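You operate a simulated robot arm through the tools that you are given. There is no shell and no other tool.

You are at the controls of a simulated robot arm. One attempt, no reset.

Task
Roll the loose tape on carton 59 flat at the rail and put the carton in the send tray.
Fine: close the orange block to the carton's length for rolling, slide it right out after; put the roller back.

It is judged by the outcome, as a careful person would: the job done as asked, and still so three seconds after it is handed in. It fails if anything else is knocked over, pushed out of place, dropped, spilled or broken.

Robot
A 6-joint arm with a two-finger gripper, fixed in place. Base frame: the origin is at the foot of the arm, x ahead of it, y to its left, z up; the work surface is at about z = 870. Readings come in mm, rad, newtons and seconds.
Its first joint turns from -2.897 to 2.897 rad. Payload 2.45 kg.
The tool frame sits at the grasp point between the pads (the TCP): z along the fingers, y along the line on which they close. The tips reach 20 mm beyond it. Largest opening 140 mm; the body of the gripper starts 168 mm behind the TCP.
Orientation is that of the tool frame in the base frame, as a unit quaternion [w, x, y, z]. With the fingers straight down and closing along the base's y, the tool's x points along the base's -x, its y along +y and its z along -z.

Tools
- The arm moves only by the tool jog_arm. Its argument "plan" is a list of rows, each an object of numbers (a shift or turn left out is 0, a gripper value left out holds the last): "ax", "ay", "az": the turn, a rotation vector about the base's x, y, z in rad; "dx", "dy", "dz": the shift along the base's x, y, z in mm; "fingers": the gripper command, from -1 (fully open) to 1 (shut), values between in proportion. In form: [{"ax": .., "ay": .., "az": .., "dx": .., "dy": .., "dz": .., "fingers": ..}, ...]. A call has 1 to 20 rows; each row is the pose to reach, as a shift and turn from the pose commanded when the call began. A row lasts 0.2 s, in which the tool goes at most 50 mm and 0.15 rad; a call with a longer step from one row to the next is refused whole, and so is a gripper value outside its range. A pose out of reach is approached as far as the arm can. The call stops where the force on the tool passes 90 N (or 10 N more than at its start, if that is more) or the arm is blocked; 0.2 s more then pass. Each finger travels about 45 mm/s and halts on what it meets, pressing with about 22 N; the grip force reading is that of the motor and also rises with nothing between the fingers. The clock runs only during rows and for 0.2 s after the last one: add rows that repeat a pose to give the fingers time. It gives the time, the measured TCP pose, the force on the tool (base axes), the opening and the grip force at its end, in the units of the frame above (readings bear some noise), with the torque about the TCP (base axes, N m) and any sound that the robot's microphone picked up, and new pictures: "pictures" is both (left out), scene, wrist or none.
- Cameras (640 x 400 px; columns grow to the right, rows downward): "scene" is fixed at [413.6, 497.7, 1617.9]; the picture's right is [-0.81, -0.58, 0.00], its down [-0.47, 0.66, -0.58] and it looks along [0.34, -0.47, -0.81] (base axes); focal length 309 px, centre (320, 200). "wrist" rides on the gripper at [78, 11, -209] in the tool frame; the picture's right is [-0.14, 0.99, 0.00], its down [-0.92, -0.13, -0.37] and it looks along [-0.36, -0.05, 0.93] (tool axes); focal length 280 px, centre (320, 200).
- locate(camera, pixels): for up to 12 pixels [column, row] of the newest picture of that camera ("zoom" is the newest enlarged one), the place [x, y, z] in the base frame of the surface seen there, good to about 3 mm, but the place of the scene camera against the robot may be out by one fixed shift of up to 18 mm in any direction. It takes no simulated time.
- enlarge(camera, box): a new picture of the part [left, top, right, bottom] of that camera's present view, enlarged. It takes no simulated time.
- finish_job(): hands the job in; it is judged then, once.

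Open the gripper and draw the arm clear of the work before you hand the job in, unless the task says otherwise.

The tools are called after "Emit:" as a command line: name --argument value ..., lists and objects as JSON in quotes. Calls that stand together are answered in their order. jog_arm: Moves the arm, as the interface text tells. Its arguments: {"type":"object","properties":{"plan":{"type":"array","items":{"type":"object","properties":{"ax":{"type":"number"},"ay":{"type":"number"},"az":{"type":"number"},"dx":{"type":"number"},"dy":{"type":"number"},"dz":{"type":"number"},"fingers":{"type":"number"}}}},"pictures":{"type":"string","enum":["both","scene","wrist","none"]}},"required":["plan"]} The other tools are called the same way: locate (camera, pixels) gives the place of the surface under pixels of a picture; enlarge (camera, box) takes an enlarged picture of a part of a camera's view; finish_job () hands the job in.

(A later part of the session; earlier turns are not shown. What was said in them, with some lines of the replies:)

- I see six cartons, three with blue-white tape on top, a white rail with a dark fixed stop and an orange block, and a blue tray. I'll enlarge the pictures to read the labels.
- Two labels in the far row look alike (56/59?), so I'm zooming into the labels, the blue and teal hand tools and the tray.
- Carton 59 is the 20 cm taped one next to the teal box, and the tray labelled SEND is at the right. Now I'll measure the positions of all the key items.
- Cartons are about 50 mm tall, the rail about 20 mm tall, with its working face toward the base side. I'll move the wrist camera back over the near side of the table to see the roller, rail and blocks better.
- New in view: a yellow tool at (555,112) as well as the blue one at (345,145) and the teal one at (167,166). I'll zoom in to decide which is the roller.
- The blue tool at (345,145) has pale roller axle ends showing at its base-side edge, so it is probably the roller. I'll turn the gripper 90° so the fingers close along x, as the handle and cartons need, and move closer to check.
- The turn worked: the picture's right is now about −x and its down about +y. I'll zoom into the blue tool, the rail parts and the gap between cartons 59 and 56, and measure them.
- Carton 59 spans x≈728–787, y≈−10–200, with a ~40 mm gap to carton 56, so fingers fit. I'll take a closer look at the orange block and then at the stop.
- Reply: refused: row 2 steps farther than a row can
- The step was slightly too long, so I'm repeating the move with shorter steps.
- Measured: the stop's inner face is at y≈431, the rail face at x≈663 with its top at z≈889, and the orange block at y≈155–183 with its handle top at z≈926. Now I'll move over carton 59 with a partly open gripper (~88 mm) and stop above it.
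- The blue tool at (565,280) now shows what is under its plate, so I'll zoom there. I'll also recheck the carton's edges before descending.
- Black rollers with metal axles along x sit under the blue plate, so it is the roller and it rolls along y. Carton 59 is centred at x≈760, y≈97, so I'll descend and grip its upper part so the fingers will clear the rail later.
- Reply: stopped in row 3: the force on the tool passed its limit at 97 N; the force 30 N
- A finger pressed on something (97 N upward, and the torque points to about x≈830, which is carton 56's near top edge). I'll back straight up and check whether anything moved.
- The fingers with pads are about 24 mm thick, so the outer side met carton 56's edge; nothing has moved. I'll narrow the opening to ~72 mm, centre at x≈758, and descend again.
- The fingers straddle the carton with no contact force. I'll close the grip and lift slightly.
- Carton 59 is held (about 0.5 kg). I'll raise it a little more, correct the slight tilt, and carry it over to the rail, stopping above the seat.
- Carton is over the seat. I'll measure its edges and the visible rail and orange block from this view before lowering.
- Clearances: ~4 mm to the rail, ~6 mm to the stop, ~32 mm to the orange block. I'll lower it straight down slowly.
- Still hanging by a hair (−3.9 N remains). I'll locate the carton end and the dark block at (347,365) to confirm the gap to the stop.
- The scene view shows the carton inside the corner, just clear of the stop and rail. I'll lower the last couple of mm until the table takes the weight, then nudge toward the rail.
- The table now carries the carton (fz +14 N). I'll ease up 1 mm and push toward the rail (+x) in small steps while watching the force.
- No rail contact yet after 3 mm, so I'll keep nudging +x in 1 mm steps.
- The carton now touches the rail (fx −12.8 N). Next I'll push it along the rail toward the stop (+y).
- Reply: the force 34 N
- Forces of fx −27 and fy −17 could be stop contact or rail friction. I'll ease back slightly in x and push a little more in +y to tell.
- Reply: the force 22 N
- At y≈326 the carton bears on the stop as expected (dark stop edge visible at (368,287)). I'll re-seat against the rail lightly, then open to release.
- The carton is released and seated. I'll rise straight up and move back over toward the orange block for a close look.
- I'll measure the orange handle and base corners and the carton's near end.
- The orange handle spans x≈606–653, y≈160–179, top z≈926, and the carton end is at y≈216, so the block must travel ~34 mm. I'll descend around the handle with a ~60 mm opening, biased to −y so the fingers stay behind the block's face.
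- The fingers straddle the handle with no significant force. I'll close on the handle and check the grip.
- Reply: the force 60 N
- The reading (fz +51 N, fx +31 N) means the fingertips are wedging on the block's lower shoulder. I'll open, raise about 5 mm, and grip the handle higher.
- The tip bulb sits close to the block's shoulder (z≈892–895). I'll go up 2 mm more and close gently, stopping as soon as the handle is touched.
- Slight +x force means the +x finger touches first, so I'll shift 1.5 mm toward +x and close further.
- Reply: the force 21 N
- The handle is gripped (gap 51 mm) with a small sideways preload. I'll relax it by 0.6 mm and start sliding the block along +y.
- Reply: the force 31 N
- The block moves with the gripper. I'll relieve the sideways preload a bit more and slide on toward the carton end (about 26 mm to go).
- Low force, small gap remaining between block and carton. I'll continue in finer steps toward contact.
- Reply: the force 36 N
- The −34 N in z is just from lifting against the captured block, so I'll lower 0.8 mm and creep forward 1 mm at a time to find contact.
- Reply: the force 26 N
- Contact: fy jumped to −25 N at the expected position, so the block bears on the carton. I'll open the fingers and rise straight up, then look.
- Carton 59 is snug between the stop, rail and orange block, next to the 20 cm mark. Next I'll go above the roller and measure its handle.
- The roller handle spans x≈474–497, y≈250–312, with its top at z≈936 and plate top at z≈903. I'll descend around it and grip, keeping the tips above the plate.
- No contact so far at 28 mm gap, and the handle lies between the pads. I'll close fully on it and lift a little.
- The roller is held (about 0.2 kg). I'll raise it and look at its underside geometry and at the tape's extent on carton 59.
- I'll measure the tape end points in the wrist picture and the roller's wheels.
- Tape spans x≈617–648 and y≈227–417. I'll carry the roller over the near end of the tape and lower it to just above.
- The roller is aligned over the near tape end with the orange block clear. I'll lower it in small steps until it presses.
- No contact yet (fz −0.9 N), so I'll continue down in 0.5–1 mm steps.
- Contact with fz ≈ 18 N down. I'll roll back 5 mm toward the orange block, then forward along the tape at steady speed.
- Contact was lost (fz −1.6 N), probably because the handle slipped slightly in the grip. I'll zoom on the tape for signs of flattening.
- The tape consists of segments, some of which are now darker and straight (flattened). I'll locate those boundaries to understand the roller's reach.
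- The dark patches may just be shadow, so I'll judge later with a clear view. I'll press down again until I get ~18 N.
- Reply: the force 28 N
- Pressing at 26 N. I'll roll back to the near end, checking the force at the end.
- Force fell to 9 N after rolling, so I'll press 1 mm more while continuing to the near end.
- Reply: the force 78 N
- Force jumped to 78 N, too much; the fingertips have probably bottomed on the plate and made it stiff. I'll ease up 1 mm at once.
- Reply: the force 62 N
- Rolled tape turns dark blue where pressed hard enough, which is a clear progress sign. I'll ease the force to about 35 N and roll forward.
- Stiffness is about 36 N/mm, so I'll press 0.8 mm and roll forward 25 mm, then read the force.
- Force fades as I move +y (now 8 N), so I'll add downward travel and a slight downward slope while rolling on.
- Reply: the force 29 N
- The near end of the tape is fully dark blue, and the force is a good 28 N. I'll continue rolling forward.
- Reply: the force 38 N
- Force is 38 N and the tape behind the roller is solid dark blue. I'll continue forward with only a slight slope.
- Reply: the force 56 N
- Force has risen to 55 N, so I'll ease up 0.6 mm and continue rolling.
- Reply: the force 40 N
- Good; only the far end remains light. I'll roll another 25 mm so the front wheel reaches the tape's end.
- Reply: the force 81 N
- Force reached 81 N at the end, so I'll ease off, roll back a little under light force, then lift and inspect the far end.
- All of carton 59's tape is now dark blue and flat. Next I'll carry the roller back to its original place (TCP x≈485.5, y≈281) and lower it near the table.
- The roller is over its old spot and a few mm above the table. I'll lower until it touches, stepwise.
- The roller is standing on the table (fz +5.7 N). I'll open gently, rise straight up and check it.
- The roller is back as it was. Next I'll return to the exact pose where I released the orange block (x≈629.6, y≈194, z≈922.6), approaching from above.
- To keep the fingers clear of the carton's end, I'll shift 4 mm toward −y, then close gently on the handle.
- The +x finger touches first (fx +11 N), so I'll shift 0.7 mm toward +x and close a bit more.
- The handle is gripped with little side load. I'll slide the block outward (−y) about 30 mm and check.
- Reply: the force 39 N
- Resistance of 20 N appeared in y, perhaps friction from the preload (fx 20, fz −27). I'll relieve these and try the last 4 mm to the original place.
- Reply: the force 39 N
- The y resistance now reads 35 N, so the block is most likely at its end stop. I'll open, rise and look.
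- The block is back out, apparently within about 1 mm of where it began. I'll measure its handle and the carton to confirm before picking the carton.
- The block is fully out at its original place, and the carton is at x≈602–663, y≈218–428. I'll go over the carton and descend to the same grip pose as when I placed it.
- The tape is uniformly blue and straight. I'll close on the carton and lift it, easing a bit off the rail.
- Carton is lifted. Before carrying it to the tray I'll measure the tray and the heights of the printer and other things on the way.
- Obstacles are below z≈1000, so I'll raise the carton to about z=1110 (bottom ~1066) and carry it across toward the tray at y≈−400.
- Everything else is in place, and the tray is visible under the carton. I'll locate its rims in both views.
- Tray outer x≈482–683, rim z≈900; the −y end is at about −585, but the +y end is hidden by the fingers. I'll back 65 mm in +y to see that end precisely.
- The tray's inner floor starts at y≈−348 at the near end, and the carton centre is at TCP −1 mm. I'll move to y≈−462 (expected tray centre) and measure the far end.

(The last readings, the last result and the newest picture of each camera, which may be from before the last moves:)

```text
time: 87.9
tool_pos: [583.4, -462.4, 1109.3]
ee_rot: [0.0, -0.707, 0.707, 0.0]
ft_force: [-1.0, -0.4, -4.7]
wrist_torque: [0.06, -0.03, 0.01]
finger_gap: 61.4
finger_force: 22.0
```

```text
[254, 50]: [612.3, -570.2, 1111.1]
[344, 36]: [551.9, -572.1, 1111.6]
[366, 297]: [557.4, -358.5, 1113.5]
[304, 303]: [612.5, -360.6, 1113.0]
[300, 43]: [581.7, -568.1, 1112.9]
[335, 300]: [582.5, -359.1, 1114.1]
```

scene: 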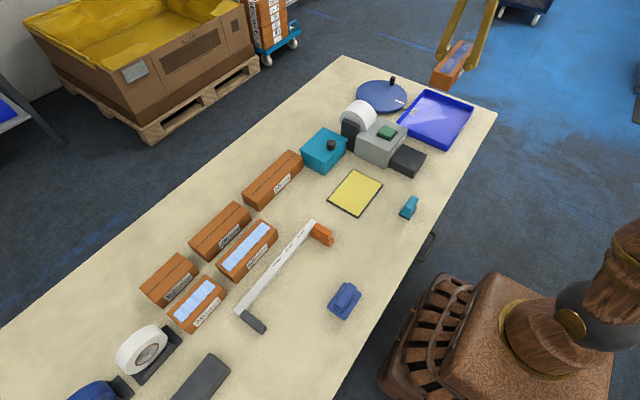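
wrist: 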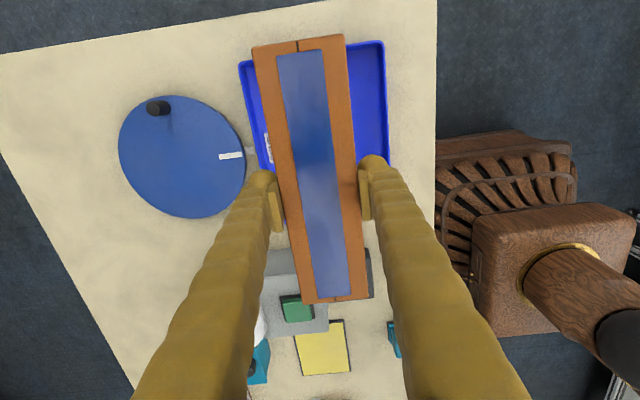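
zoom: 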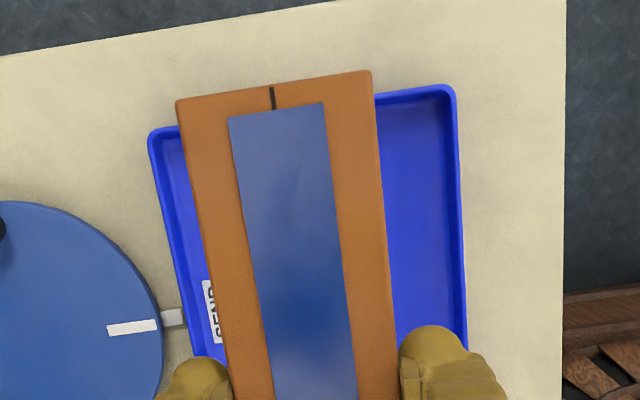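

The carton (y −571…−359) is centred over the tray floor (−580…−348). I'll lower it straight down to just above the floor.

Emit:
jog_arm --plan '[{"dz": -45, "fingers": 0.5}, {"dz": -90, "fingers": 0.5}, {"dz": -125, "fingers": 0.5}, {"dz": -150, "fingers": 0.5}, {"dz": -165, "fingers": 0.5}, {"dz": -176, "fingers": 0.5}, {"dz": -183, "fingers": 0.5}, {"dz": -187, "fingers": 0.5}, {"dz": -187, "fingers": 0.5}]'

Emit:
enlarge --camera "scene" --box '[380, 60, 500, 170]'

```text
time: 89.9
tool_pos: [585.9, -462.6, 920.3]
ee_rot: [0.001, 0.708, -0.706, 0.0]
ft_force: [0.6, -0.5, -3.6]
wrist_torque: [0.03, -0.01, 0.0]
finger_gap: 61.4
finger_force: 22.1
```

scene: 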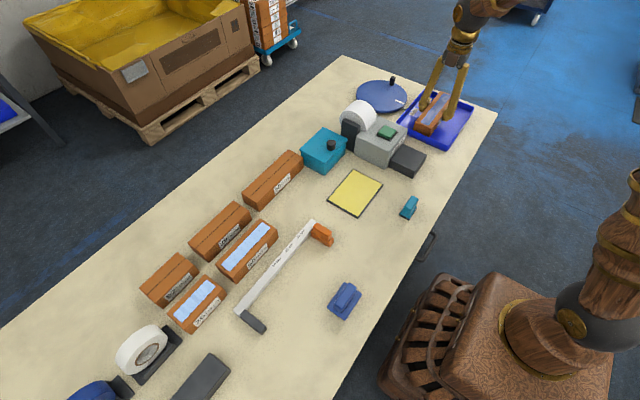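
wrist: 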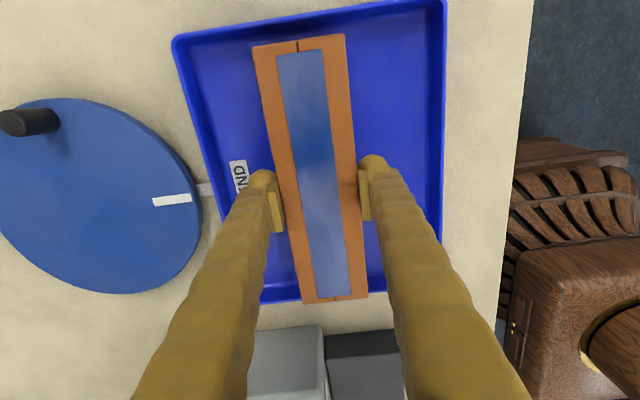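

```text
3.64 times, centred on (440, 115) of scene
```

zoom: 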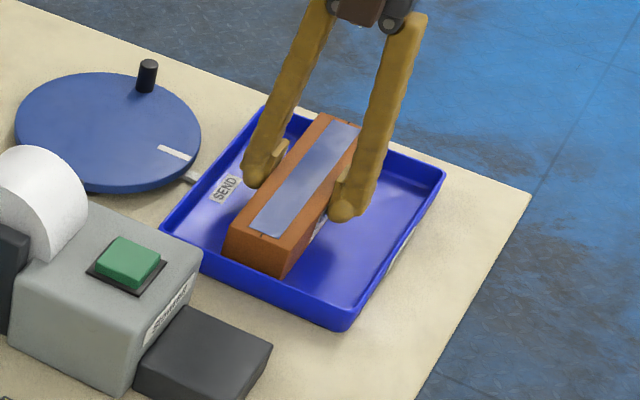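

The carton is inside the tray walls, not yet touching (fz −3.6 N). I'll lower the last few mm in small steps until the floor takes the weight.

Emit:
jog_arm --plan '[{"dz": -1.5, "fingers": 0.5}, {"dz": -3, "fingers": 0.5}, {"dz": -4, "fingers": 0.5}, {"dz": -4, "fingers": 0.5}]' --pictures "none"

```text
time: 90.9
tool_pos: [586.2, -463.6, 917.0]
ee_rot: [0.0, 0.707, -0.707, 0.001]
ft_force: [0.3, 0.9, 21.5]
wrist_torque: [-0.12, 0.02, -0.04]
finger_gap: 61.6
finger_force: 21.8
```

The carton rests on the tray floor (fz +21 N). I'll ease off, open, and rise straight up.

Emit:
jog_arm --plan '[{"dz": 0.8, "fingers": 0.5}, {"dz": 0.8, "fingers": 0.1}, {"dz": 0.8, "fingers": -0.1}, {"dz": 0.8, "fingers": -0.2}, {"dz": 0.8, "fingers": -0.2}, {"dz": 20, "fingers": -0.2}, {"dz": 60, "fingers": -0.2}, {"dz": 105, "fingers": -0.2}, {"dz": 150, "fingers": -0.2}, {"dz": 195, "fingers": -0.2}, {"dz": 195, "fingers": -0.2}]'

Emit:
enlarge --camera "scene" --box '[380, 60, 500, 170]'

```text
time: 93.3
tool_pos: [584.9, -461.6, 1112.0]
ee_rot: [-0.001, 0.707, -0.707, 0.0]
ft_force: [0.0, 0.5, 0.2]
wrist_torque: [0.02, 0.01, 0.0]
finger_gap: 83.9
finger_force: 0.0
```

scene: 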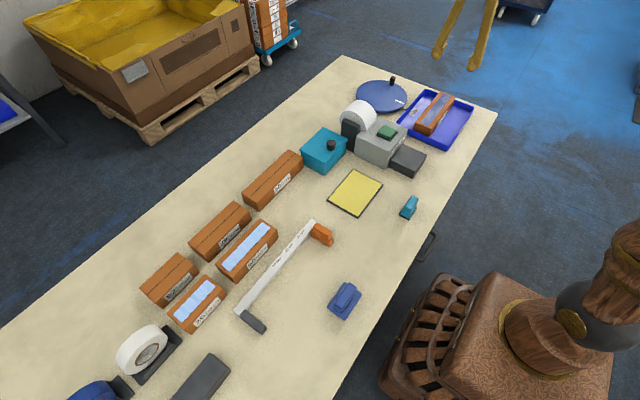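
wrist: 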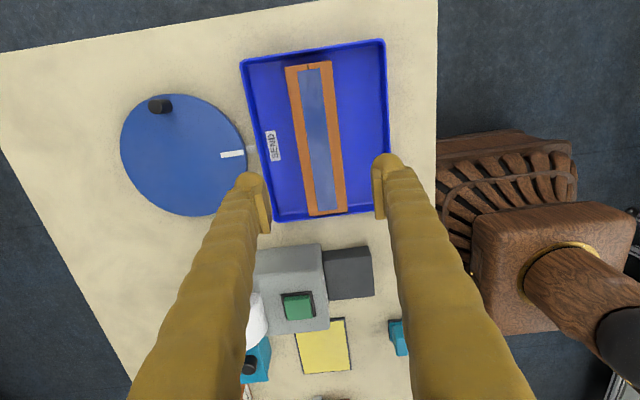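

```text
3.64 times, centred on (440, 115) of scene
```

zoom: 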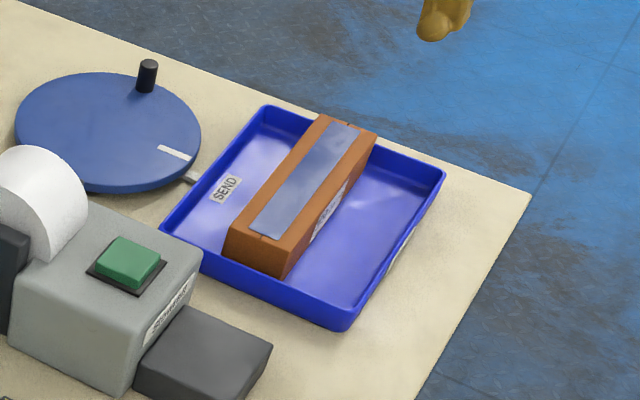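

The carton lies flat in the SEND tray. I'll do a last check of the tape and the rest of the bench, and move the arm clear with the gripper open.

Emit:
enlarge --camera "wrist" --box '[230, 30, 400, 230]'

Emit:
enlarge --camera "scene" --box '[140, 140, 360, 340]'

Emit:
jog_arm --plan '[{"dz": 30, "dy": 35, "fingers": -1}, {"dz": 50, "dy": 75, "fingers": -1}, {"dz": 50, "dy": 115, "fingers": -1}, {"dz": 50, "dy": 155, "fingers": -1}, {"dz": 50, "dy": 195, "fingers": -1}, {"dz": 50, "dy": 235, "fingers": -1}, {"dz": 50, "dy": 235, "fingers": -1}]'

```text
2.00 times, centred on (315, 130) of wrist
```

zoom: 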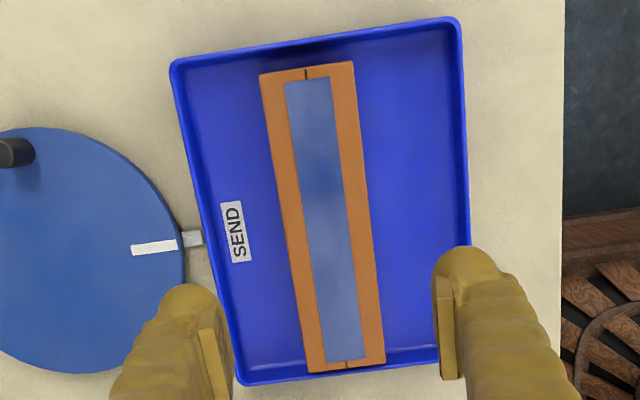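

```text
2.00 times, centred on (250, 240) of scene
```

zoom: 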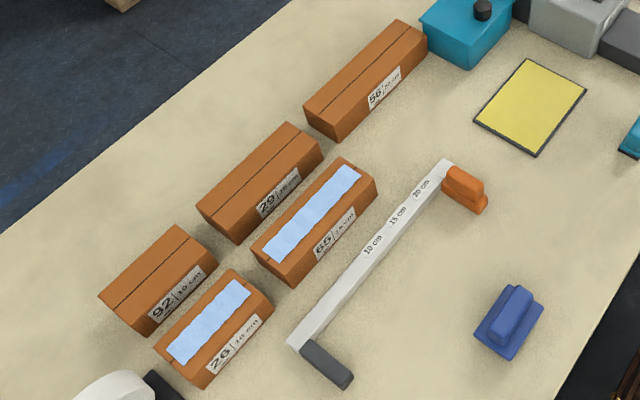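

```text
time: 94.9
tool_pos: [581.6, -228.5, 1160.4]
ee_rot: [0.0, 0.707, -0.707, 0.0]
ft_force: [0.0, 0.2, 0.8]
wrist_torque: [-0.03, 0.01, -0.02]
finger_gap: 139.8
finger_force: 0.0
```

scene: 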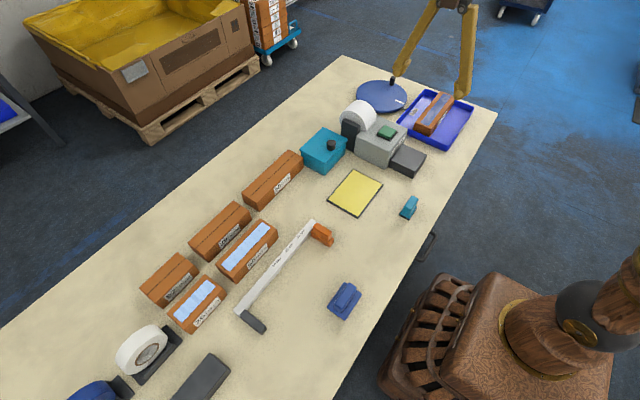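
wrist: 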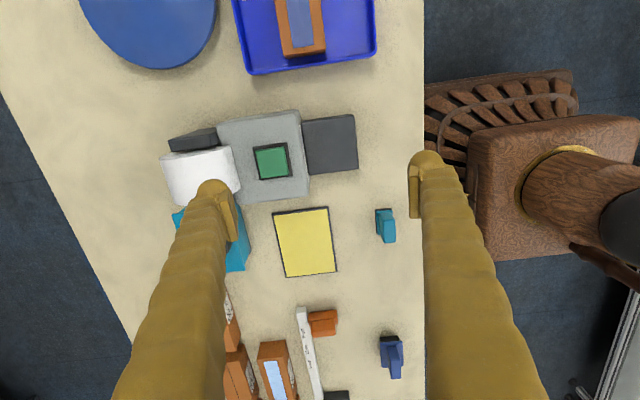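

Carton 59 is in the SEND tray with its tape flat, and the orange block is slid out. The roller is back in place, other items look undisturbed, and the arm is clear and open, so I'm handing the job in.

Emit:
finish_job

```text
The job is handed in.
```

Carton 59's tape is rolled flat along its whole length, and the carton is lying in the SEND tray. I handed the job in with the gripper open and the arm clear.

- **Rolling:** the carton sat against the rail and stop, with the orange block closed up to its 20 cm length. Every part of the tape turned from pale to solid dark blue as it was pressed down.
- **Orange block:** it is slid back out to within about 1 mm of where it started, and it resisted further travel there.
- **Roller:** it is back on its original spot.

- **Contact with carton 56:** on my first attempt to pick up carton 59, a finger pressed on the top edge of carton 56. The arm stopped at 97 N. I measured afterwards and carton 56 had not moved, and I saw no damage.
- **Rolling force:** it was meant to be about 20–40 N but peaked at about 80 N near each end of the tape. The carton looked undamaged.

Nothing else on the bench appeared disturbed in the final pictures.
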